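You operate a simulated robot arm through the tools that you are given. There is no shell and no other tool.

You run a simulated robot arm. Do the job below in one go: nothing can be reset, and whatever is moved stays where it is left.

JOB
Plug in, set the heat on the reel and foil the brown ball.
Fine: ball back in its tray, press left on, nothing dropped.

It is judged by the outcome, as a careful person would: the job done as asked, and still so three seconds after it is handed in. It fails if anything else is knocked over, pushed out of place, dropped, spilled or broken.

ROBOT AND FRAMES
A 6-joint arm with a two-finger gripper, fixed in place. Base frame: the origin is on the floor under the middle of its stand, x ahead of it, y to its left, z up. Readings come in cm, rad, newtons and seconds.
It reaches about 141.7 cm from its shoulder. Its first joint turns from -2.897 to 2.897 rad. Payload 3.43 kg.
Tool frame: the origin (TCP) lies between the finger pads and is the grasp point; the fingertips stand 2 cm ahead of it; z points along the fingers, y is the line along which they close. The gripper opens to 19 cm; its body begins 24.8 cm behind the TCP.
Orientation is that of the tool frame in the base frame, as a unit quaternion [w, x, y, z]. With the fingers straight down and closing along the base's y, the tool's x points along the base's -x, its y along +y and its z along -z.

CONTROLS
- The arm moves only by the tool nudge_tool. Its argument "steps" is a list that holds one entry, the list of rows, each a list of 7 numbers: the shift along the tool's x, y, z in units of 25 mm (1.0 is 25 mm), then the turn, a rotation vector about the tool's x, y, z in units of 4 degrees (1.0 is 4 degrees), then the opening, from 0 (shut) to 1 (fully open). In form: [[[x, y, z, ax, ay, az, gripper], ...]]. A call has 1 to 20 rows; each row shifts and turns the commanded pose from where the row before left it, along the tool's axes as they then stand. A call with a number of a shift or a turn outside -1 to 1 is refused whole. Each row takes 0.2 s and may step no farther than 5 cm and 0.15 rad from the row before; otherwise, or with a gripper value out of range, the whole call is refused. A pose out of reach is approached as far as the arm can. The call stops where the force on the tool passes 40 N (or 10 N more than at its start, if that is more) or the arm is blocked; 0.2 s more then pass. Each finger travels about 15.3 cm/s and halts on what it meets, pressing with about 28 N; the grip force reading is that of the motor and also rises with nothing between the fingers. The clock runs only during rows and for 0.2 s after the last one: add rows that do not move to give the fingers time. It gives the time, the measured TCP pose, the force on the tool (base axes), the opening and the grip force at its end, in the units of the frame above (readings bear some noise), with the torque about the TCP (base axes, N m) and any sound that the robot's microphone picked up, and new pictures: "show" is both (left out), scene, wrist or none.
- Cameras (640 x 400 px; columns grow to the right, rows downward): "scene" is fixed at [40.02, -50.05, 161.84]; the picture's right is [0.57, -0.82, 0.00], its down [-0.38, -0.26, -0.89] and it looks along [0.73, 0.50, -0.46] (base axes); focal length 214 px, centre (320, 200). "wrist" rides on the gripper at [7, -0.8, -28.8] in the tool frame; the picture's right is [0.12, 0.99, 0.00], its down [-0.96, 0.12, -0.25] and it looks along [-0.25, 0.03, 0.97] (tool axes); focal length 261 px, centre (320, 200). There is no depth. A picture from a camera that has moved, and an enlarged one, comes with that camera's place and axes in the base frame and with its lens.
- raise_lower(by): moves the trunk up (or, below 0, down) by that many cm; the arm rides with it, the base frame stays. It gives what a move gives, with no picture.
- close_up(camera, box): a new picture of the part [left, top, right, bottom] of that camera's present view, enlarged. It takes no simulated time.
- close_job(): hands the job in; it is judged then, once.

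Places have to be worked out from the pictures, the camera data and where the tool is seen. Open the gripper and draw the arm clear of the work before you hand the job in, unless the task says otherwise.

The tools are called after "Request:" by a JSON object that holds its "method" and its "body". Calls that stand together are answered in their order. nudge_tool: Moves the arm, as the interface text tells. Its arguments: {"type":"object","properties":{"steps":{"type":"array"},"show":{"type":"string","enum":["both","scene","wrist","none"]}},"required":["steps"]} The other tools are called the same way: raise_lower (by) moves the trunk up or down; close_up (camera, box) takes an enlarged picture of a part of a camera's view; close_job () hands the job in.

At the start:

```text
time_s: 0.0
tool_pos: [50.01, -10.02, 159.89]
tcp_rot: [-0.001, 0.0, 1.0, 0.0]
ft_force: [-0.8, -0.6, 0.2]
wrist_torque: [-0.02, -0.01, 0.01]
width: 19.01
gripper_force: 0.1
trunk travel left (down, up): [-35.0, 9.0]
```

scene: 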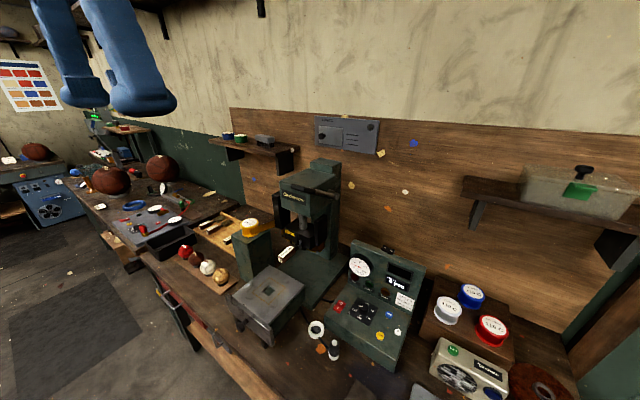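
wrist: 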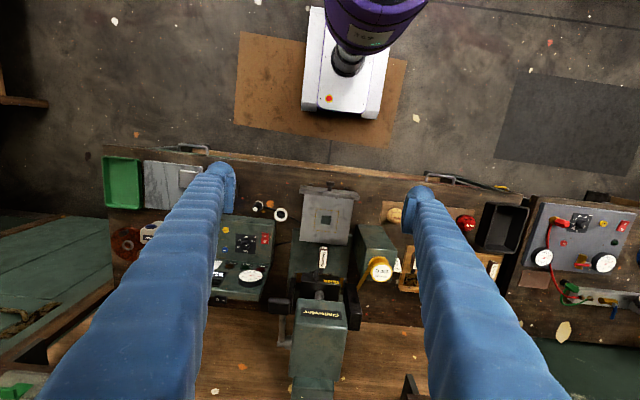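

I'll start by looking closely at the bench without moving anything: the press, control box, reels, balls and plug.

Request:
{"method": "close_up", "body": {"camera": "scene", "box": [300, 230, 460, 380]}}

Request:
{"method": "close_up", "body": {"camera": "scene", "box": [140, 200, 300, 300]}}

Request:
{"method": "close_up", "body": {"camera": "scene", "box": [240, 150, 360, 270]}}

Request:
{"method": "close_up", "body": {"camera": "scene", "box": [400, 260, 580, 400]}}

Request:
{"method": "close_up", "body": {"camera": "wrist", "box": [90, 140, 330, 320]}}

Request:
{"method": "close_up", "body": {"camera": "wrist", "box": [330, 160, 540, 310]}}

```text
2.67 times, centred on (380, 305) of scene
camera zoom: at [40.02, -50.05, 161.84], right [0.57, -0.82, 0.0], down [-0.38, -0.26, -0.89], along [0.73, 0.5, -0.46], focal length 572 px, centre (160, -80)
```

zoom: 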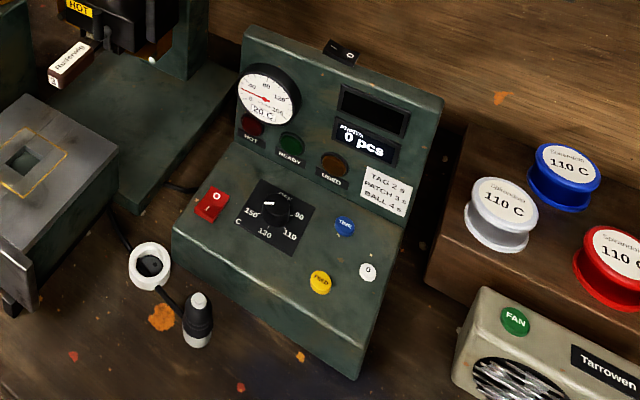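

```text
4.00 times, centred on (220, 250) of scene
camera zoom: at [40.02, -50.05, 161.84], right [0.57, -0.82, 0.0], down [-0.38, -0.26, -0.89], along [0.73, 0.5, -0.46], focal length 858 px, centre (720, 0)
```

zoom: 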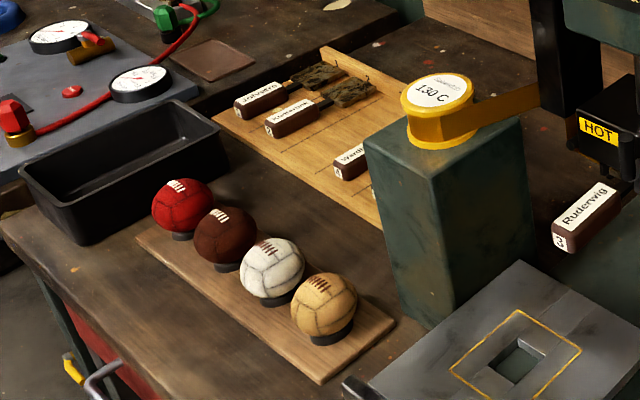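

```text
3.33 times, centred on (300, 210) of scene
camera zoom: at [40.02, -50.05, 161.84], right [0.57, -0.82, 0.0], down [-0.38, -0.26, -0.89], along [0.73, 0.5, -0.46], focal length 715 px, centre (387, 167)
```

zoom: 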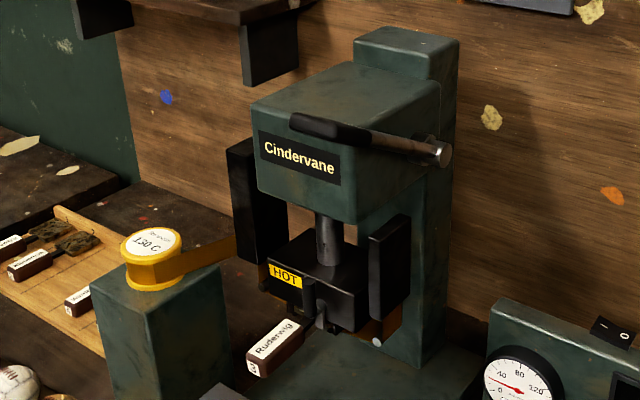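

```text
2.86 times, centred on (490, 330) of scene
camera zoom: at [40.02, -50.05, 161.84], right [0.57, -0.82, 0.0], down [-0.38, -0.26, -0.89], along [0.73, 0.5, -0.46], focal length 613 px, centre (-166, -171)
```

zoom: 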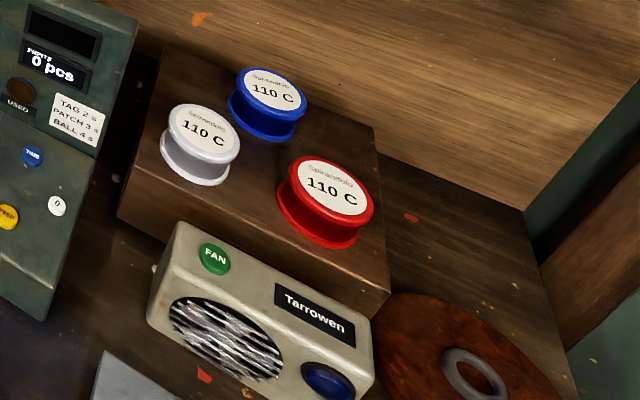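

```text
2.22 times, centred on (210, 230) of wrist
camera zoom: at [42.95, -11.08, 188.66], right [-0.12, 0.99, 0.0], down [0.96, 0.12, 0.25], along [0.25, 0.03, -0.97], focal length 579 px, centre (564, 133)
```

zoom: 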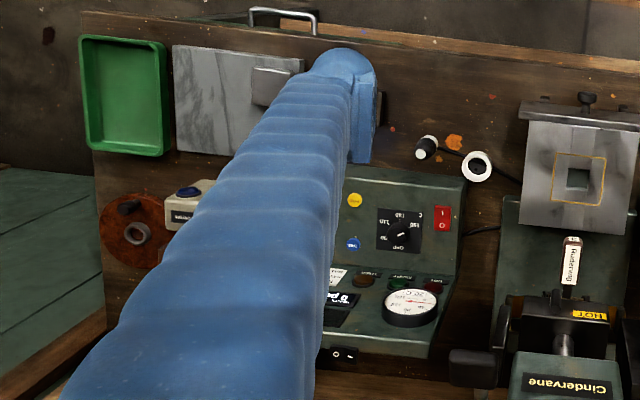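

```text
2.67 times, centred on (435, 235) of wrist
camera zoom: at [42.95, -11.08, 188.66], right [-0.12, 0.99, 0.0], down [0.96, 0.12, 0.25], along [0.25, 0.03, -0.97], focal length 695 px, centre (13, 107)
```

zoom: 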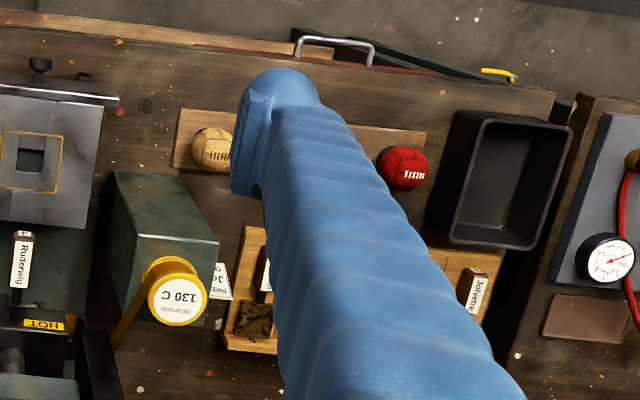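

The press, control box, dies, reel (130 C) and balls are visible, but I need detail on the plug and socket, the press slide and the label text.

Request:
{"method": "close_up", "body": {"camera": "scene", "box": [295, 300, 355, 370]}}

Request:
{"method": "close_up", "body": {"camera": "scene", "box": [340, 245, 430, 345]}}

Request:
{"method": "close_up", "body": {"camera": "scene", "box": [225, 220, 325, 350]}}

Request:
{"method": "close_up", "body": {"camera": "scene", "box": [270, 155, 350, 275]}}

Request:
{"method": "close_up", "body": {"camera": "scene", "box": [180, 205, 260, 265]}}

Request:
{"method": "close_up", "body": {"camera": "scene", "box": [60, 160, 200, 260]}}

Request:
{"method": "close_up", "body": {"camera": "wrist", "box": [240, 170, 400, 370]}}

Request:
{"method": "close_up", "body": {"camera": "scene", "box": [310, 110, 390, 160]}}

```text
5.71 times, centred on (325, 335) of scene
camera zoom: at [40.02, -50.05, 161.84], right [0.57, -0.82, 0.0], down [-0.38, -0.26, -0.89], along [0.73, 0.5, -0.46], focal length 1226 px, centre (291, -571)
```

zoom: 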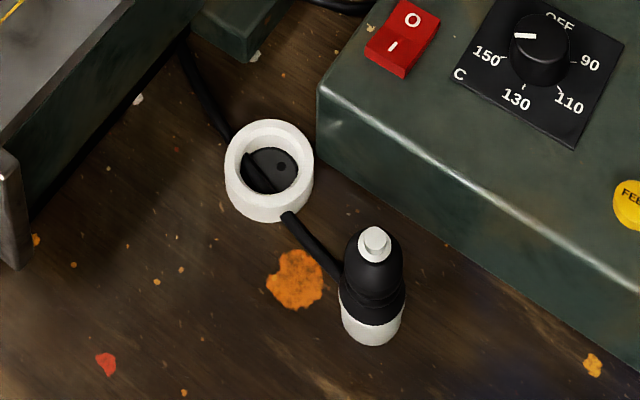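

```text
4.00 times, centred on (385, 295) of scene
camera zoom: at [40.02, -50.05, 161.84], right [0.57, -0.82, 0.0], down [-0.38, -0.26, -0.89], along [0.73, 0.5, -0.46], focal length 858 px, centre (60, -180)
```

zoom: 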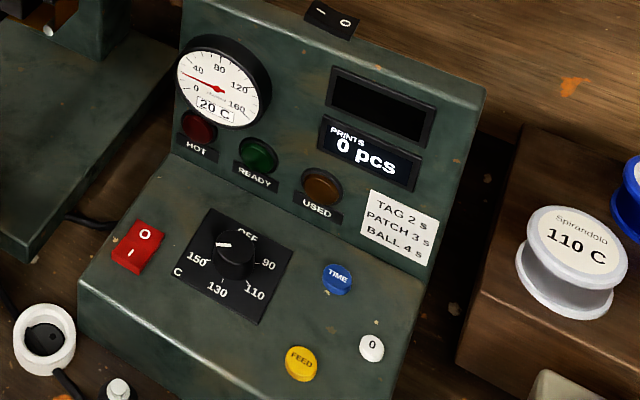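

```text
3.08 times, centred on (275, 285) of scene
camera zoom: at [40.02, -50.05, 161.84], right [0.57, -0.82, 0.0], down [-0.38, -0.26, -0.89], along [0.73, 0.5, -0.46], focal length 660 px, centre (458, -62)
```

zoom: 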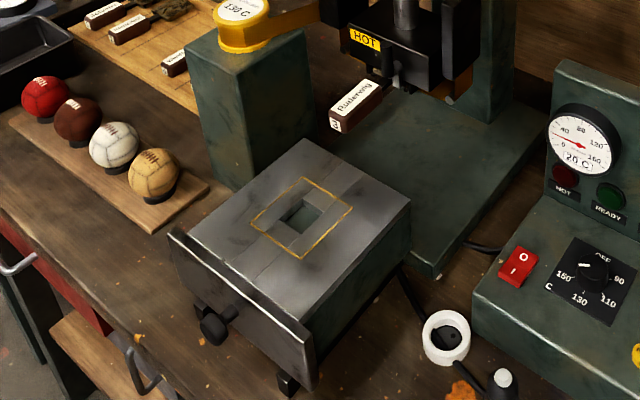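

```text
3.33 times, centred on (310, 215) of scene
camera zoom: at [40.02, -50.05, 161.84], right [0.57, -0.82, 0.0], down [-0.38, -0.26, -0.89], along [0.73, 0.5, -0.46], focal length 715 px, centre (353, 150)
```

zoom: 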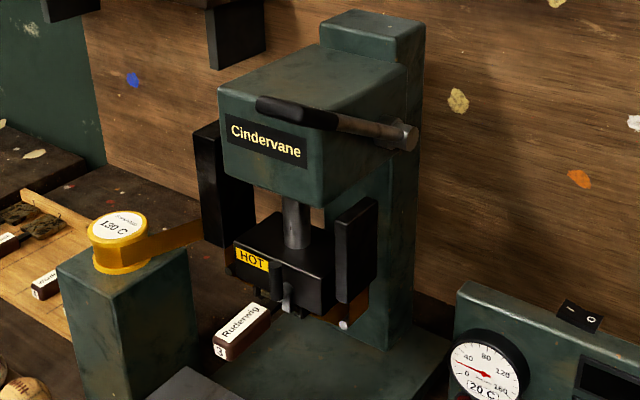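

```text
6.67 times, centred on (220, 235) of scene
camera zoom: at [40.02, -50.05, 161.84], right [0.57, -0.82, 0.0], down [-0.38, -0.26, -0.89], along [0.73, 0.5, -0.46], focal length 1430 px, centre (987, -33)
```

zoom: 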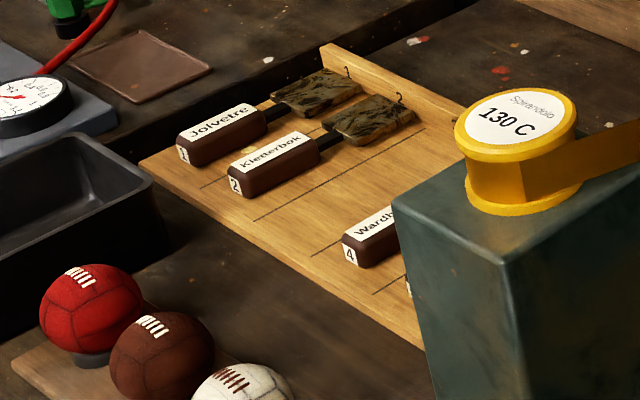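

```text
4.00 times, centred on (130, 210) of scene
camera zoom: at [40.02, -50.05, 161.84], right [0.57, -0.82, 0.0], down [-0.38, -0.26, -0.89], along [0.73, 0.5, -0.46], focal length 858 px, centre (1080, 160)
```

zoom: 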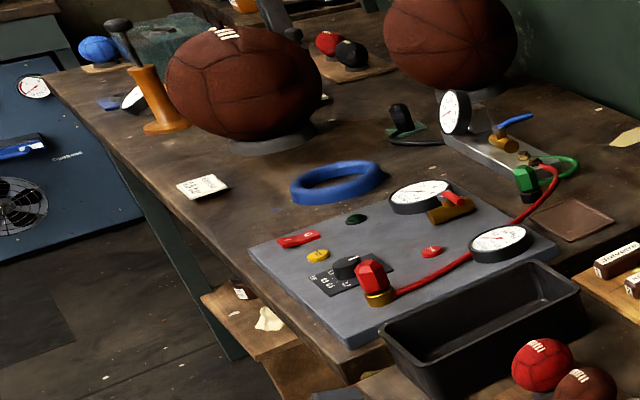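

```text
2.00 times, centred on (320, 270) of wrist
camera zoom: at [42.95, -11.08, 188.66], right [-0.12, 0.99, 0.0], down [0.96, 0.12, 0.25], along [0.25, 0.03, -0.97], focal length 521 px, centre (320, 60)
```

zoom: 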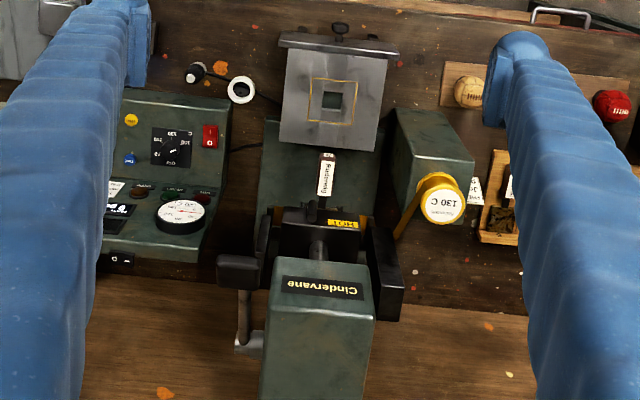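

```text
8.00 times, centred on (350, 135) of scene
camera zoom: at [40.02, -50.05, 161.84], right [0.57, -0.82, 0.0], down [-0.38, -0.26, -0.89], along [0.73, 0.5, -0.46], focal length 1716 px, centre (80, 720)
```

zoom: 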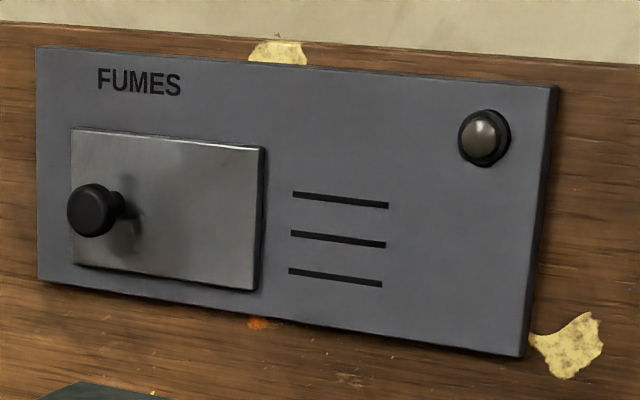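

The layout is now clear. The plug is at about (75,-32,88), its socket at about (77,-23,87), and the brown ball at about (70,41,91). The slide nest is near (73,-5,101), and the lever grip end is near (78,-15,140). I'll move the wrist camera over the control box and socket for a closer view, staying well above everything.

Request:
{"method": "nudge_tool", "body": {"steps": [[[0, -1, 0.5, 0, 0, 0, 1], [0, -1, 0.5, 0, 0, 0, 1], [0, -1, 0.5, 0, 0, 0, 1], [0, -1, 0.5, 0, 0, 0, 1], [0, -1, 0.5, 0, 0, 0, 1], [0, -1, 0.5, 0, 0, 0, 1], [0, -1, 0.5, 0, 0, 0, 1], [0, -1, 0.5, 0, 0, 0, 1], [-1, 0, 0.5, 0, 0, 0, 1], [-1, 0, 0.5, 0, 0, 0, 1], [-1, 0, 0.5, 0, 0, 0, 1], [-1, 0, 0.5, 0, 0, 0, 1], [-1, 0, 0.5, 0, 0, 0, 1], [-1, 0, 0.5, 0, 0, 0, 1], [-1, 0, 0.5, 0, 0, 0, 1]]], "show": "both"}}

```text
time_s: 3.2
tool_pos: [67.52, -29.85, 141.2]
tcp_rot: [0.0, -0.001, 1.0, 0.0]
ft_force: [-0.7, 0.0, 0.3]
wrist_torque: [0.0, 0.11, -0.01]
width: 18.99
gripper_force: 0.0
trunk travel left (down, up): [-35.0, 9.0]
camera wrist: at [60.51, -30.92, 169.99], right [-0.12, 0.99, 0.0], down [0.96, 0.12, 0.25], along [0.24, 0.03, -0.97], focal length 261 px, centre (320, 200)
```

scene: 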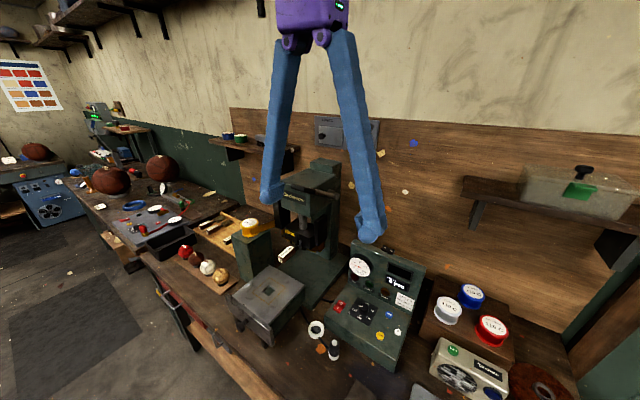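
wrist: 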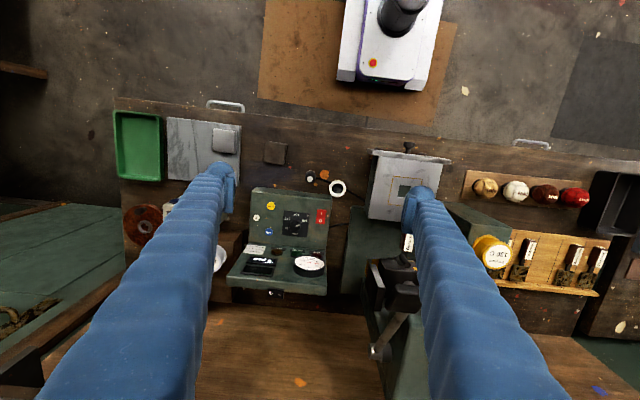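

From here the wrist camera sees the control box and plug directly. I'll enlarge those, the balls and the finger tips.

Request:
{"method": "close_up", "body": {"camera": "wrist", "box": [220, 140, 360, 300]}}

Request:
{"method": "close_up", "body": {"camera": "wrist", "box": [290, 150, 370, 220]}}

Request:
{"method": "close_up", "body": {"camera": "wrist", "box": [430, 150, 640, 310]}}

Request:
{"method": "close_up", "body": {"camera": "wrist", "box": [340, 130, 460, 250]}}

Request:
{"method": "close_up", "body": {"camera": "scene", "box": [240, 0, 400, 250]}}

Request:
{"method": "close_up", "body": {"camera": "wrist", "box": [340, 230, 440, 360]}}

```text
2.50 times, centred on (290, 220) of wrist
camera zoom: at [60.51, -30.92, 169.99], right [-0.12, 0.99, 0.0], down [0.96, 0.12, 0.25], along [0.24, 0.03, -0.97], focal length 652 px, centre (395, 150)
```

zoom: 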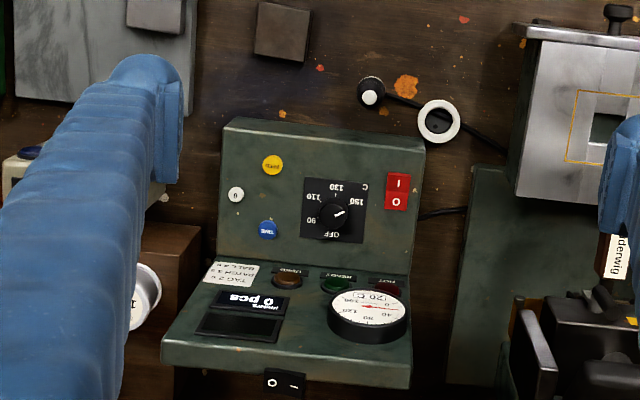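

```text
5.71 times, centred on (330, 185) of wrist
camera zoom: at [60.51, -30.92, 169.99], right [-0.12, 0.99, 0.0], down [0.96, 0.12, 0.25], along [0.24, 0.03, -0.97], focal length 1489 px, centre (263, 286)
```

zoom: 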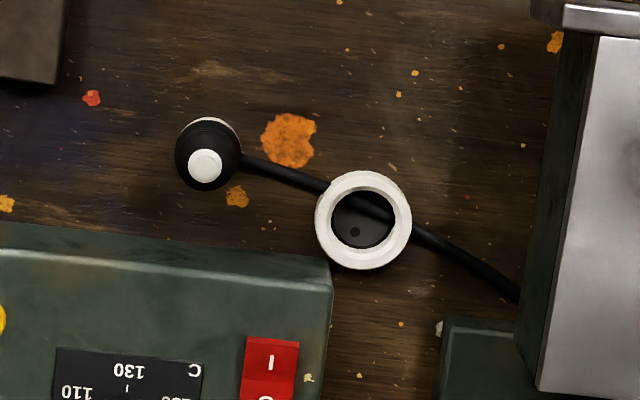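

```text
2.50 times, centred on (535, 230) of wrist
camera zoom: at [60.51, -30.92, 169.99], right [-0.12, 0.99, 0.0], down [0.96, 0.12, 0.25], along [0.24, 0.03, -0.97], focal length 652 px, centre (-218, 125)
```

zoom: 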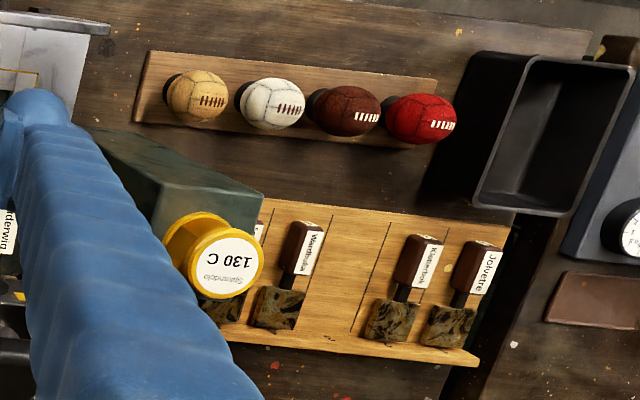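

```text
3.33 times, centred on (400, 190) of wrist
camera zoom: at [60.51, -30.92, 169.99], right [-0.12, 0.99, 0.0], down [0.96, 0.12, 0.25], along [0.24, 0.03, -0.97], focal length 869 px, centre (53, 233)
```

zoom: 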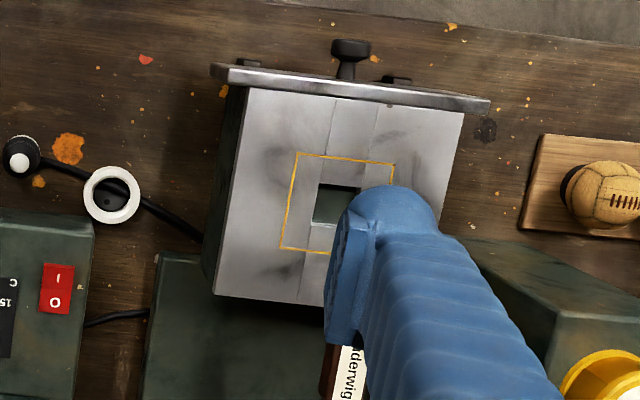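

```text
1.60 times, centred on (320, 125) of scene
camera zoom: at [40.02, -50.05, 161.84], right [0.57, -0.82, 0.0], down [-0.38, -0.26, -0.89], along [0.73, 0.5, -0.46], focal length 343 px, centre (320, 320)
```

zoom: 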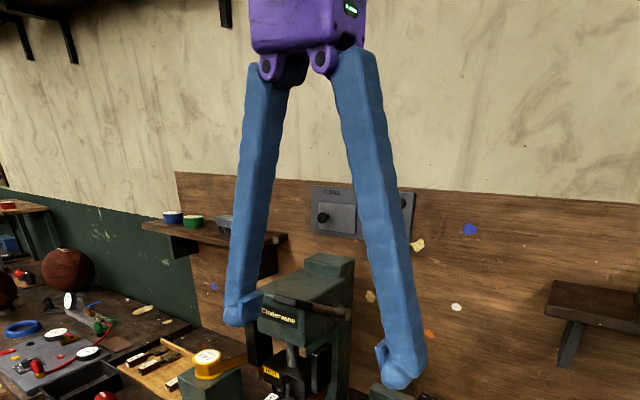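

```text
3.08 times, centred on (390, 295) of wrist
camera zoom: at [60.51, -30.92, 169.99], right [-0.12, 0.99, 0.0], down [0.96, 0.12, 0.25], along [0.24, 0.03, -0.97], focal length 802 px, centre (105, -92)
```

zoom: 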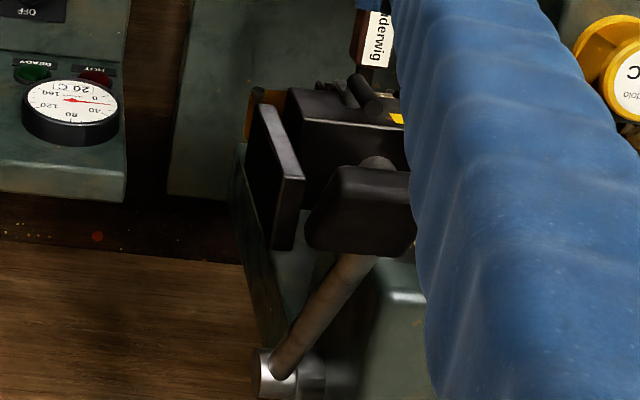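

I have rough positions now. The socket sits close to the control box's left front corner, so I need tighter measurements. I'll narrow the fingers and lower straight down in open space in front of the box, well above the plug.

Request:
{"method": "nudge_tool", "body": {"steps": [[[0, 0, 0, 0, 0, 0, 0.5], [0, 0, 1, 0, 0, 0, 0.5], [0, 0, 1, 0, 0, 0, 0.5], [0, 0, 1, 0, 0, 0, 0.5], [0, 0, 1, 0, 0, 0, 0.5], [0, 0, 1, 0, 0, 0, 0.5], [0, 0, 1, 0, 0, 0, 0.5], [0, 0, 1, 0, 0, 0, 0.5], [0, 0, 1, 0, 0, 0, 0.5], [0, 0, 1, 0, 0, 0, 0.5], [0, 0, 1, 0, 0, 0, 0.5]]], "show": "both"}}

```text
time_s: 5.6
tool_pos: [67.87, -30.28, 116.1]
tcp_rot: [-0.001, 0.0, 1.0, 0.0]
ft_force: [0.7, 0.2, -0.6]
wrist_torque: [0.0, 0.08, -0.03]
width: 9.5
gripper_force: 0.0
trunk travel left (down, up): [-35.0, 9.0]
camera wrist: at [60.71, -31.38, 144.98], right [-0.12, 0.99, 0.0], down [0.96, 0.12, 0.25], along [0.24, 0.03, -0.97], focal length 261 px, centre (320, 200)
```

scene: 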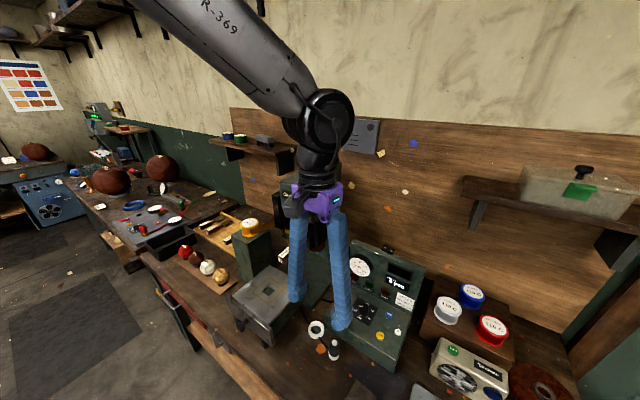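
wrist: 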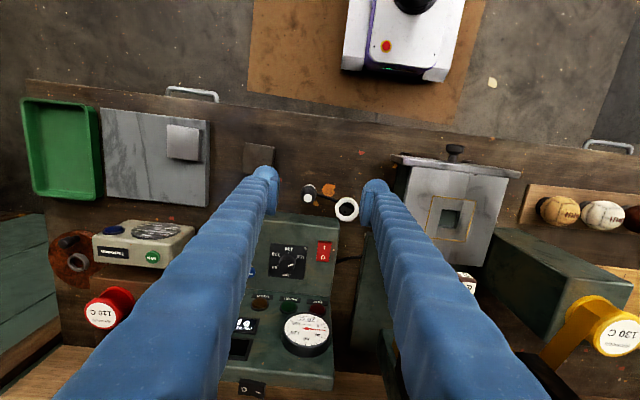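

The lower view works. I'll enlarge the plug, socket, knob and fingers from both cameras.

Request:
{"method": "close_up", "body": {"camera": "wrist", "box": [285, 165, 365, 225]}}

Request:
{"method": "close_up", "body": {"camera": "wrist", "box": [245, 205, 355, 305]}}

Request:
{"method": "close_up", "body": {"camera": "scene", "box": [260, 60, 380, 370]}}

Request:
{"method": "close_up", "body": {"camera": "scene", "box": [300, 300, 350, 365]}}

Request:
{"method": "close_up", "body": {"camera": "wrist", "box": [380, 140, 540, 290]}}

```text
6.67 times, centred on (325, 195) of wrist
camera zoom: at [60.71, -31.38, 144.98], right [-0.12, 0.99, 0.0], down [0.96, 0.12, 0.25], along [0.24, 0.03, -0.97], focal length 1738 px, centre (287, 233)
```

zoom: 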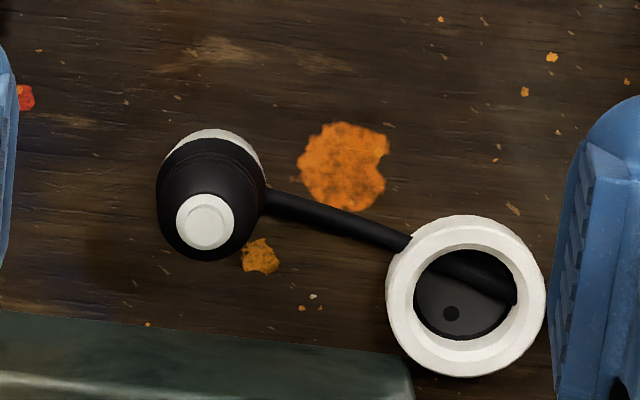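

```text
4.00 times, centred on (300, 255) of wrist
camera zoom: at [60.71, -31.38, 144.98], right [-0.12, 0.99, 0.0], down [0.96, 0.12, 0.25], along [0.24, 0.03, -0.97], focal length 1043 px, centre (400, -20)
```

zoom: 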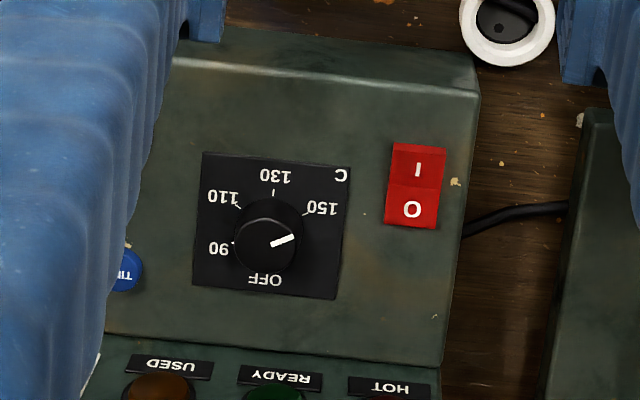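

```text
1.29 times, centred on (320, 215) of scene
camera zoom: at [40.02, -50.05, 161.84], right [0.57, -0.82, 0.0], down [-0.38, -0.26, -0.89], along [0.73, 0.5, -0.46], focal length 277 px, centre (320, 181)
```

zoom: 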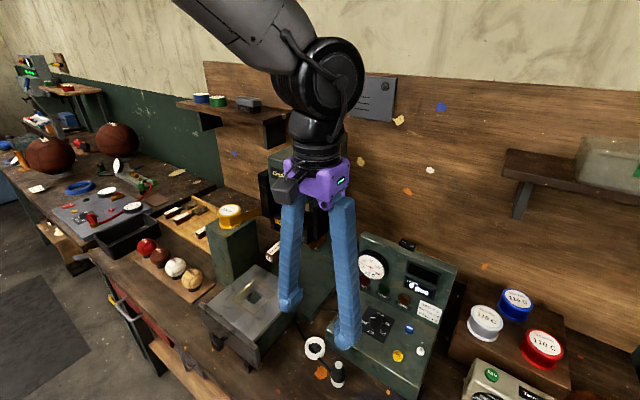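

```text
6.15 times, centred on (325, 332) of scene
camera zoom: at [40.02, -50.05, 161.84], right [0.57, -0.82, 0.0], down [-0.38, -0.26, -0.89], along [0.73, 0.5, -0.46], focal length 1320 px, centre (289, -615)
```

zoom: 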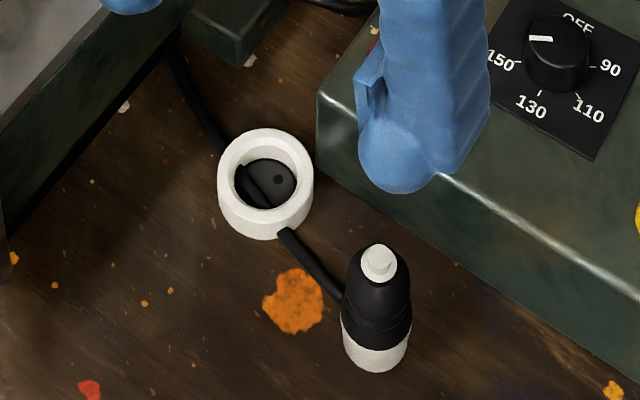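

```text
2.67 times, centred on (460, 215) of wrist
camera zoom: at [60.71, -31.38, 144.98], right [-0.12, 0.99, 0.0], down [0.96, 0.12, 0.25], along [0.24, 0.03, -0.97], focal length 695 px, centre (-53, 160)
```

zoom: 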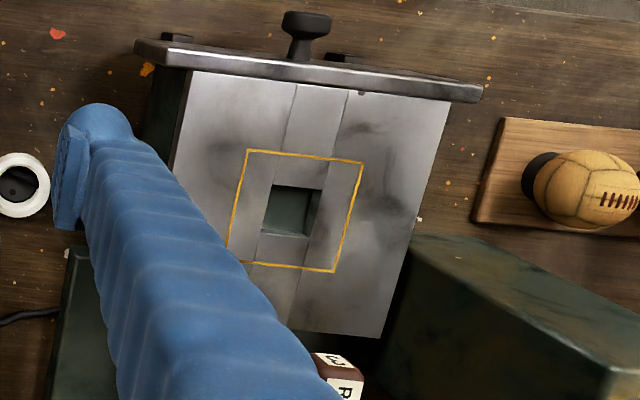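

The plug is about 3.5 cm wide at (74.0,-32.2) and the socket is at about (76.9,-23.0). The box's front left corner is near (78.3,-25.3), and the lever overhangs the area. I'll yaw 10° clockwise, lean the hand 12° back toward the robot to stay clear of the lever, and hover about 13 cm above the plug with a 7 cm opening.

Request:
{"method": "nudge_tool", "body": {"steps": [[[0, 0, 0, 0, 0, 1, 0.4], [0, 0, 0, 0, 0, 1, 0.4], [0, 0, 0, 0, 0, 0.5, 0.4], [0, 0, 0, 0, -1, 0, 0.4], [0, 0, 0, 0, -1, 0, 0.4], [0, 0, 0, 0, -1, 0, 0.4], [-0.278, -0.0685, 0.883, 0, 0, 0, 0.4], [-0.278, -0.0685, 0.883, 0, 0, 0, 0.4], [-0.278, -0.0685, 0.883, 0, 0, 0, 0.4], [-0.278, -0.0685, 0.883, 0, 0, 0, 0.4], [-0.278, -0.0685, 0.883, 0, 0, 0, 0.4], [-0.278, -0.0685, 0.883, 0, 0, 0, 0.4], [0, 0, 0, 0, 0, 0, 0.4]]], "show": "both"}}

```text
time_s: 8.4
tool_pos: [73.97, -32.29, 103.93]
tcp_rot: [0.104, 0.087, 0.991, -0.01]
ft_force: [0.1, 0.3, -0.1]
wrist_torque: [0.02, -0.03, -0.03]
width: 7.57
gripper_force: 0.0
trunk travel left (down, up): [-35.0, 9.0]
camera wrist: at [61.07, -31.02, 130.69], right [0.06, 1.0, -0.02], down [0.9, -0.04, 0.44], along [0.44, -0.05, -0.9], focal length 261 px, centre (320, 200)
```

scene: 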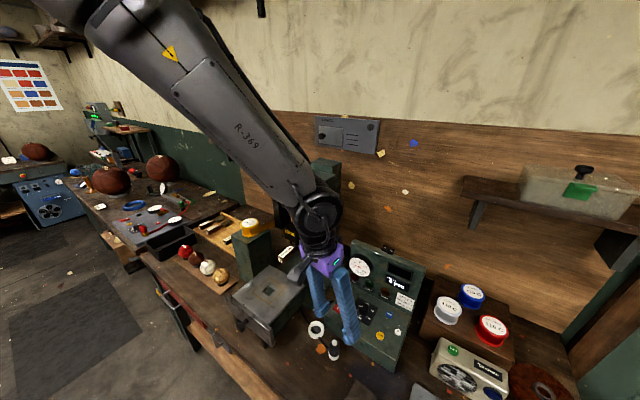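
wrist: 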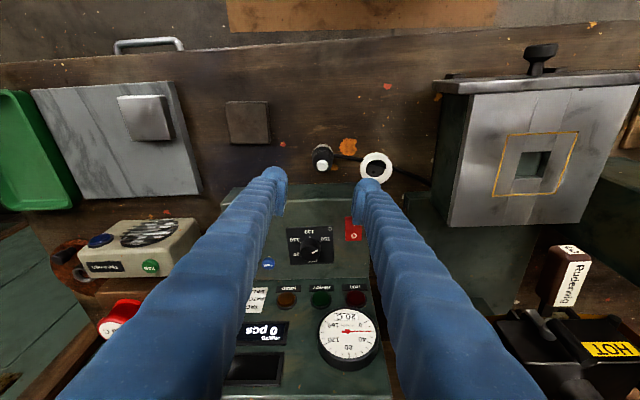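

I'm hovering over the plug. I'll enlarge the view to check how well the fingers are centred on it.

Request:
{"method": "close_up", "body": {"camera": "wrist", "box": [255, 125, 415, 225]}}

Request:
{"method": "close_up", "body": {"camera": "scene", "box": [280, 240, 400, 370]}}

```text
4.00 times, centred on (335, 175) of wrist
camera zoom: at [61.07, -31.02, 130.69], right [0.06, 1.0, -0.02], down [0.9, -0.04, 0.44], along [0.44, -0.05, -0.9], focal length 1043 px, centre (260, 300)
```

zoom: 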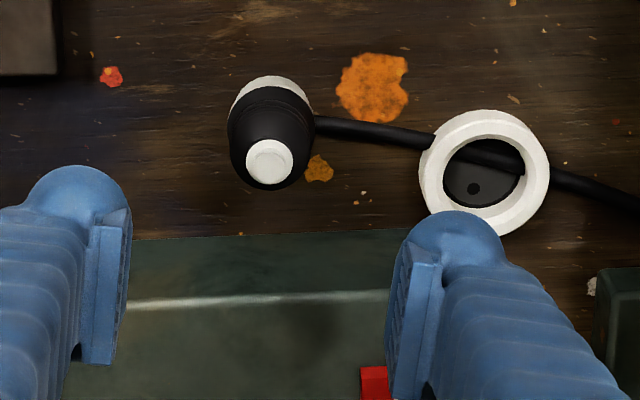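

```text
3.08 times, centred on (340, 305) of scene
camera zoom: at [40.02, -50.05, 161.84], right [0.57, -0.82, 0.0], down [-0.38, -0.26, -0.89], along [0.73, 0.5, -0.46], focal length 660 px, centre (258, -123)
```

zoom: 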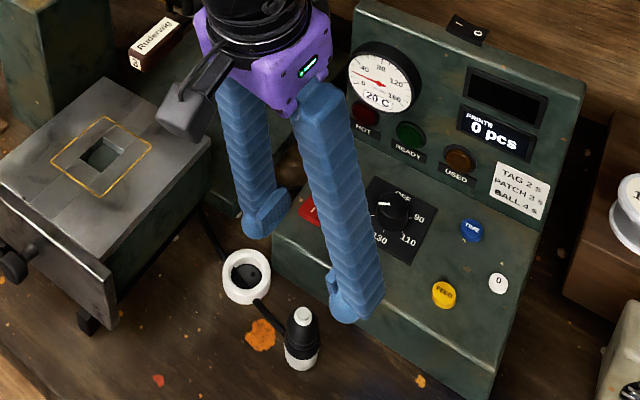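

The plug is at about (74.0,-32.35) with its top near z=92, and the fingers are centred on it. I'll lower straight down to z≈89.8, where the tips stay above the cable, with the gripper still open.

Request:
{"method": "nudge_tool", "body": {"steps": [[[0.168, -0.006, 0.794, 0, 0, 0, 0.4], [0.168, -0.006, 0.794, 0, 0, 0, 0.4], [0.168, -0.006, 0.794, 0, 0, 0, 0.4], [0.168, -0.006, 0.794, 0, 0, 0, 0.4], [0.168, -0.006, 0.794, 0, 0, 0, 0.4], [0.168, -0.006, 0.794, 0, 0, 0, 0.4], [0.168, -0.006, 0.794, 0, 0, 0, 0.4], [0, 0, 0, 0, 0, 0, 0.4]]], "show": "both"}}

```text
time_s: 10.2
tool_pos: [74.27, -32.48, 89.9]
tcp_rot: [0.103, 0.086, 0.991, -0.009]
ft_force: [0.7, 0.1, -0.2]
wrist_torque: [0.03, -0.05, -0.01]
width: 7.58
gripper_force: 0.0
trunk travel left (down, up): [-35.0, 9.0]
camera wrist: at [61.29, -31.11, 116.64], right [0.06, 1.0, -0.02], down [0.9, -0.04, 0.44], along [0.44, -0.05, -0.9], focal length 261 px, centre (320, 200)
```

scene: 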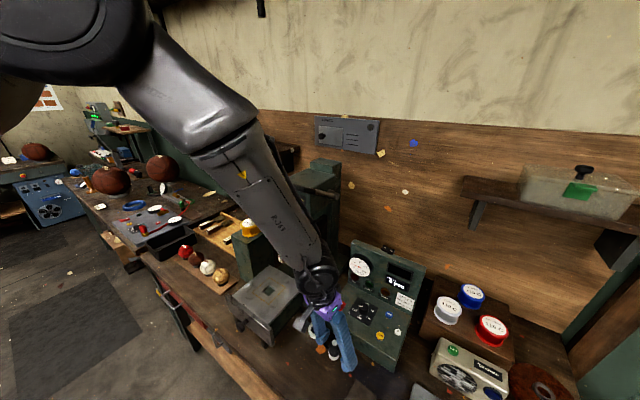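
wrist: 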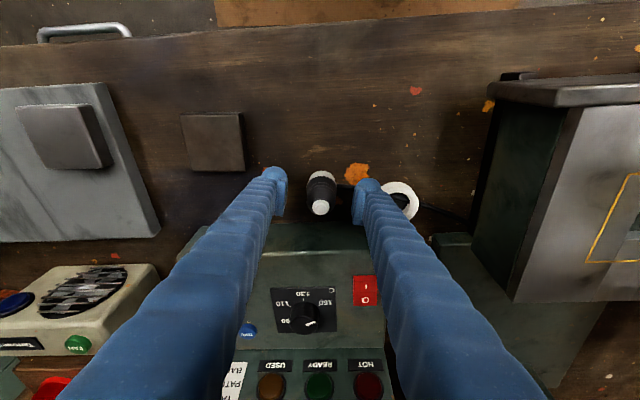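

Request:
{"method": "close_up", "body": {"camera": "wrist", "box": [255, 150, 415, 250]}}

Request:
{"method": "close_up", "body": {"camera": "scene", "box": [280, 280, 400, 380]}}

```text
4.00 times, centred on (335, 200) of wrist
camera zoom: at [61.29, -31.11, 116.64], right [0.06, 1.0, -0.02], down [0.9, -0.04, 0.44], along [0.44, -0.05, -0.9], focal length 1043 px, centre (260, 200)
```

zoom: 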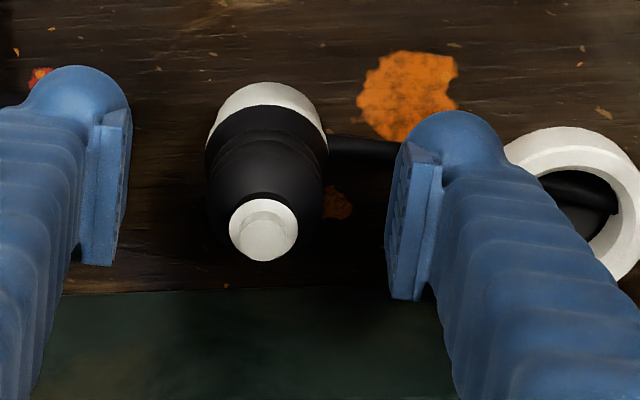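

```text
4.00 times, centred on (340, 330) of scene
camera zoom: at [40.02, -50.05, 161.84], right [0.57, -0.82, 0.0], down [-0.38, -0.26, -0.89], along [0.73, 0.5, -0.46], focal length 858 px, centre (240, -320)
```

zoom: 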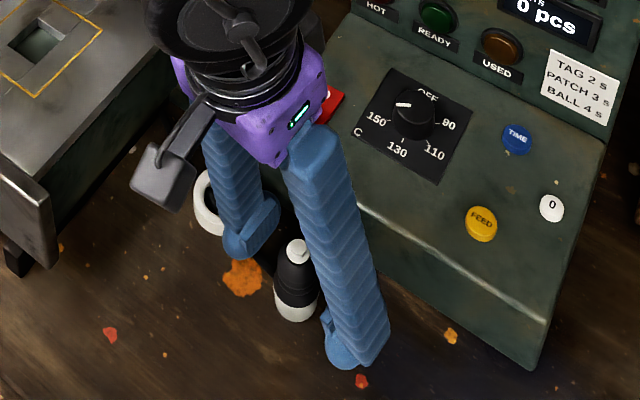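

The plug sits midway between the pads at a good height, so I'll close on it and hold to confirm the grip.

Request:
{"method": "nudge_tool", "body": {"steps": [[[0, 0, 0, 0, 0, 0, 0.25], [0, 0, 0, 0, 0, 0, 0.1], [0, 0, 0, 0, 0, 0, 0.05], [0, 0, 0, 0, 0, 0, 0.05]]], "show": "wrist"}}

```text
time_s: 11.2
tool_pos: [74.1, -32.4, 89.88]
tcp_rot: [0.105, 0.087, 0.991, -0.009]
ft_force: [0.1, 0.8, 0.0]
wrist_torque: [-0.03, 0.05, 0.04]
width: 3.39
gripper_force: 27.8
trunk travel left (down, up): [-35.0, 9.0]
camera wrist: at [61.29, -31.09, 116.64], right [0.06, 1.0, -0.02], down [0.9, -0.04, 0.44], along [0.44, -0.05, -0.9], focal length 261 px, centre (320, 200)
```

wrist: 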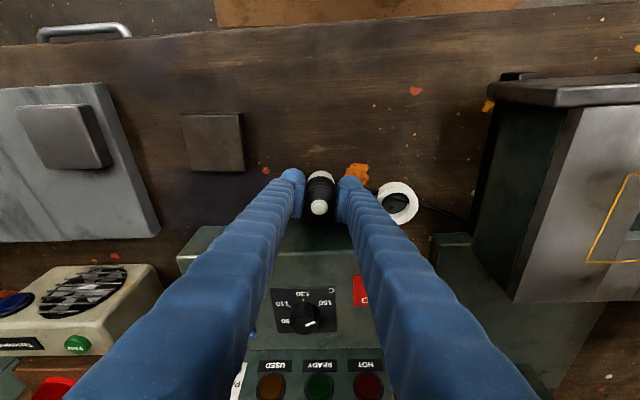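

The plug is gripped at 3.4 cm. I'll lift it straight up 5 cm and look at its underside and the socket.

Request:
{"method": "nudge_tool", "body": {"steps": [[[-0.139, 0, -0.652, 0, 0, 0, 0.05], [-0.139, 0, -0.652, 0, 0, 0, 0.05], [-0.139, 0, -0.652, 0, 0, 0, 0.05], [0, 0, 0, 0, 0, 0, 0.05]]], "show": "both"}}

Request:
{"method": "close_up", "body": {"camera": "scene", "box": [280, 280, 400, 380]}}

Request:
{"method": "close_up", "body": {"camera": "wrist", "box": [265, 140, 425, 240]}}

```text
time_s: 12.2
tool_pos: [74.35, -32.32, 94.79]
tcp_rot: [0.104, 0.087, 0.991, -0.009]
ft_force: [0.6, 1.0, -1.4]
wrist_torque: [-0.01, 0.01, -0.03]
width: 3.39
gripper_force: 28.2
trunk travel left (down, up): [-35.0, 9.0]
camera wrist: at [61.38, -31.11, 121.47], right [0.06, 1.0, -0.02], down [0.9, -0.04, 0.44], along [0.44, -0.05, -0.9], focal length 261 px, centre (320, 200)
```

scene: 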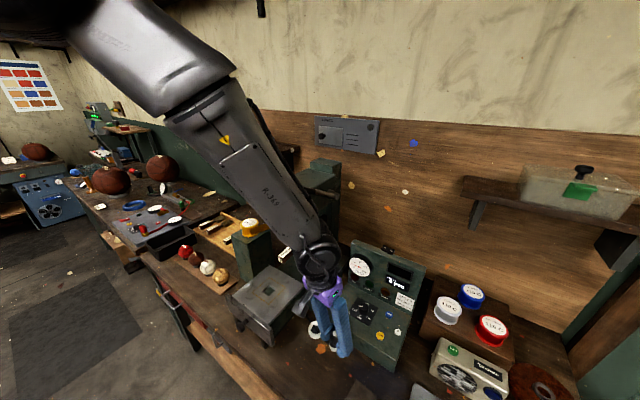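
wrist: 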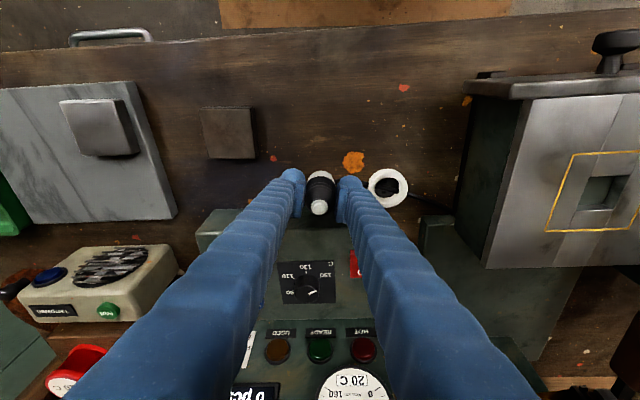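

```text
4.00 times, centred on (340, 330) of scene
camera zoom: at [40.02, -50.05, 161.84], right [0.57, -0.82, 0.0], down [-0.38, -0.26, -0.89], along [0.73, 0.5, -0.46], focal length 858 px, centre (240, -320)
```

zoom: 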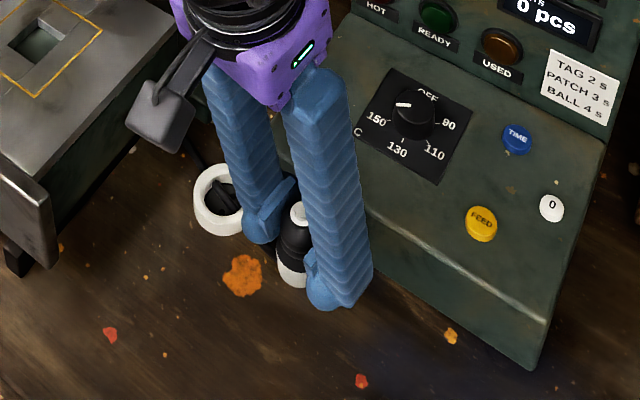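

```text
4.00 times, centred on (345, 190) of wrist
camera zoom: at [61.38, -31.11, 121.47], right [0.06, 1.0, -0.02], down [0.9, -0.04, 0.44], along [0.44, -0.05, -0.9], focal length 1043 px, centre (220, 240)
```

zoom: 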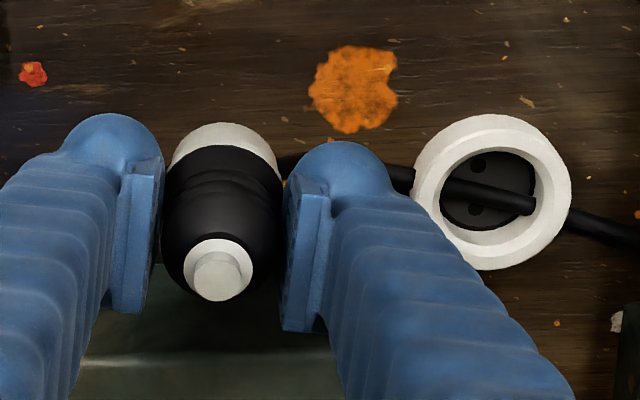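

Both socket holes are now visible. They lie roughly along x, and the plug has a plain white base. I'll raise the fingers above the box edge, turn 15° clockwise so the near finger clears the box corner, and hover over the socket.

Request:
{"method": "nudge_tool", "body": {"steps": [[[-0.144, 0, -0.678, 0, 0, 0, 0.05], [-0.144, 0, -0.678, 0, 0, 0, 0.05], [-0.144, 0, -0.678, 0, 0, 0, 0.05], [0, 0, 0, 0.195, 0, 0.917, 0.05], [0, 0, 0, 0.195, 0, 0.917, 0.05], [0, 0, 0, 0.195, 0, 0.917, 0.05], [0, 0, 0, 0.195, 0, 0.917, 0.05], [0.1216, 0.7496, -0.026, 0, 0, 0, 0.05], [0.1216, 0.7496, -0.026, 0, 0, 0, 0.05], [0.1216, 0.7496, -0.026, 0, 0, 0, 0.05], [0.1216, 0.7496, -0.026, 0, 0, 0, 0.05], [0.1216, 0.7496, -0.026, 0, 0, 0, 0.05], [0, 0, 0, 0, 0, 0, 0.05]]], "show": "both"}}

Request:
{"method": "close_up", "body": {"camera": "wrist", "box": [255, 125, 415, 225]}}

Request:
{"method": "close_up", "body": {"camera": "scene", "box": [270, 250, 390, 360]}}

```text
time_s: 15.0
tool_pos: [76.7, -23.25, 99.79]
tcp_rot: [0.102, 0.215, 0.971, -0.022]
ft_force: [0.7, 0.4, -0.1]
wrist_torque: [-0.05, -0.02, -0.03]
width: 3.4
gripper_force: 28.1
trunk travel left (down, up): [-35.0, 9.0]
camera wrist: at [64.72, -18.72, 126.57], right [0.31, 0.95, -0.03], down [0.86, -0.27, 0.44], along [0.41, -0.16, -0.9], focal length 261 px, centre (320, 200)
```

scene: 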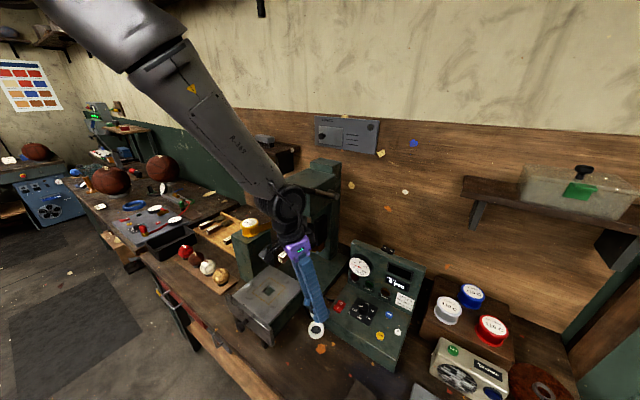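
wrist: 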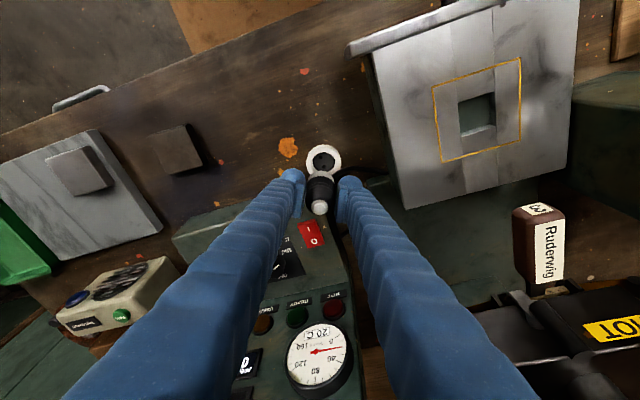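

```text
4.00 times, centred on (335, 175) of wrist
camera zoom: at [64.72, -18.72, 126.57], right [0.31, 0.95, -0.03], down [0.86, -0.27, 0.44], along [0.41, -0.16, -0.9], focal length 1043 px, centre (260, 300)
```

zoom: 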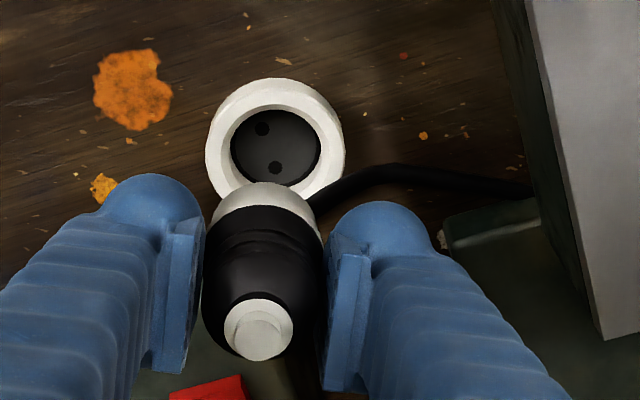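

```text
3.64 times, centred on (330, 305) of scene
camera zoom: at [40.02, -50.05, 161.84], right [0.57, -0.82, 0.0], down [-0.38, -0.26, -0.89], along [0.73, 0.5, -0.46], focal length 780 px, centre (284, -182)
```

zoom: 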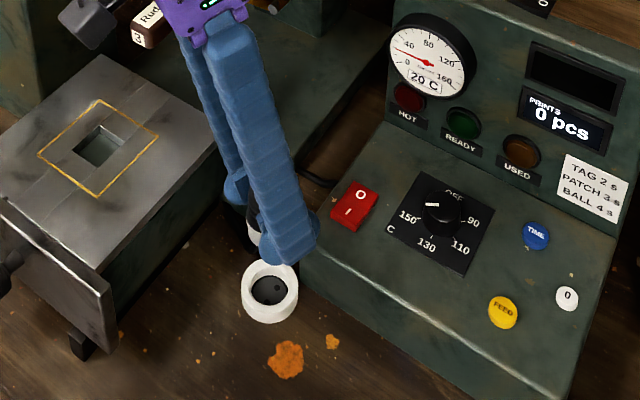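

The plug hangs almost over the socket. Comparing the two in this view, the socket is about +0.1 cm in x and +0.15 cm in y from the plug axis. I'll correct that and lower until the plug base is just above the rim, then check again.

Request:
{"method": "nudge_tool", "body": {"steps": [[[0.139, 0.018, 0.666, 0, 0, 0, 0.05], [0.139, 0.018, 0.666, 0, 0, 0, 0.05], [0.139, 0.018, 0.666, 0, 0, 0, 0.05], [0.139, 0.018, 0.666, 0, 0, 0, 0.05], [0, 0, 0, 0, 0, 0, 0.05]]], "show": "wrist"}}

Request:
{"method": "close_up", "body": {"camera": "wrist", "box": [260, 125, 380, 215]}}

Request:
{"method": "close_up", "body": {"camera": "scene", "box": [280, 270, 370, 350]}}

```text
time_s: 16.2
tool_pos: [77.08, -23.23, 93.14]
tcp_rot: [0.101, 0.216, 0.971, -0.023]
ft_force: [-0.2, 0.7, 0.2]
wrist_torque: [0.0, 0.0, 0.0]
width: 3.39
gripper_force: 28.0
trunk travel left (down, up): [-35.0, 9.0]
camera wrist: at [64.91, -18.76, 119.86], right [0.31, 0.95, -0.03], down [0.86, -0.27, 0.44], along [0.41, -0.16, -0.9], focal length 261 px, centre (320, 200)
```

wrist: 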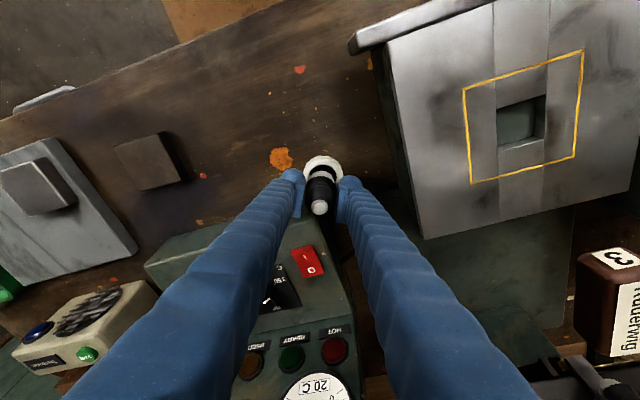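

```text
4.44 times, centred on (320, 170) of wrist
camera zoom: at [64.91, -18.76, 119.86], right [0.31, 0.95, -0.03], down [0.86, -0.27, 0.44], along [0.41, -0.16, -0.9], focal length 1158 px, centre (320, 333)
```

zoom: 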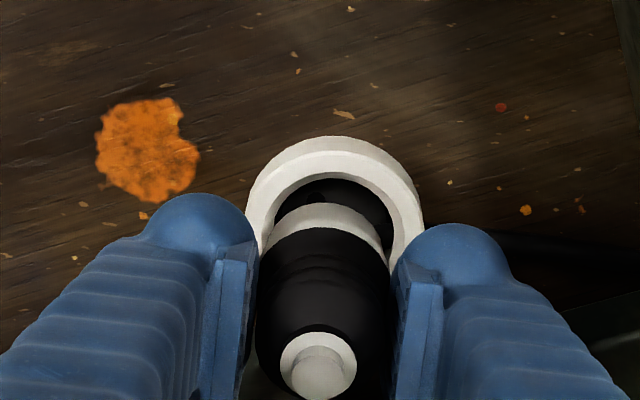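

```text
5.00 times, centred on (325, 310) of scene
camera zoom: at [40.02, -50.05, 161.84], right [0.57, -0.82, 0.0], down [-0.38, -0.26, -0.89], along [0.73, 0.5, -0.46], focal length 1072 px, centre (295, -350)
```

zoom: 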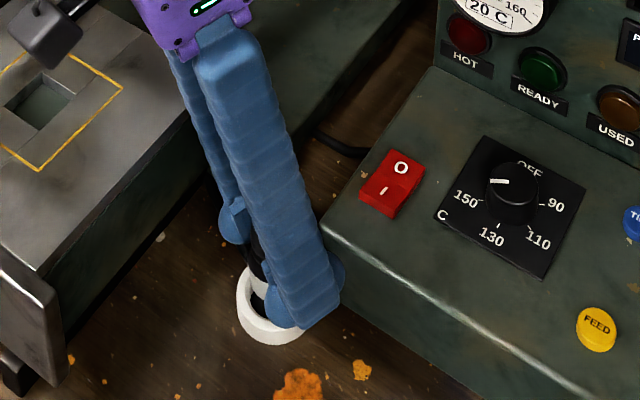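

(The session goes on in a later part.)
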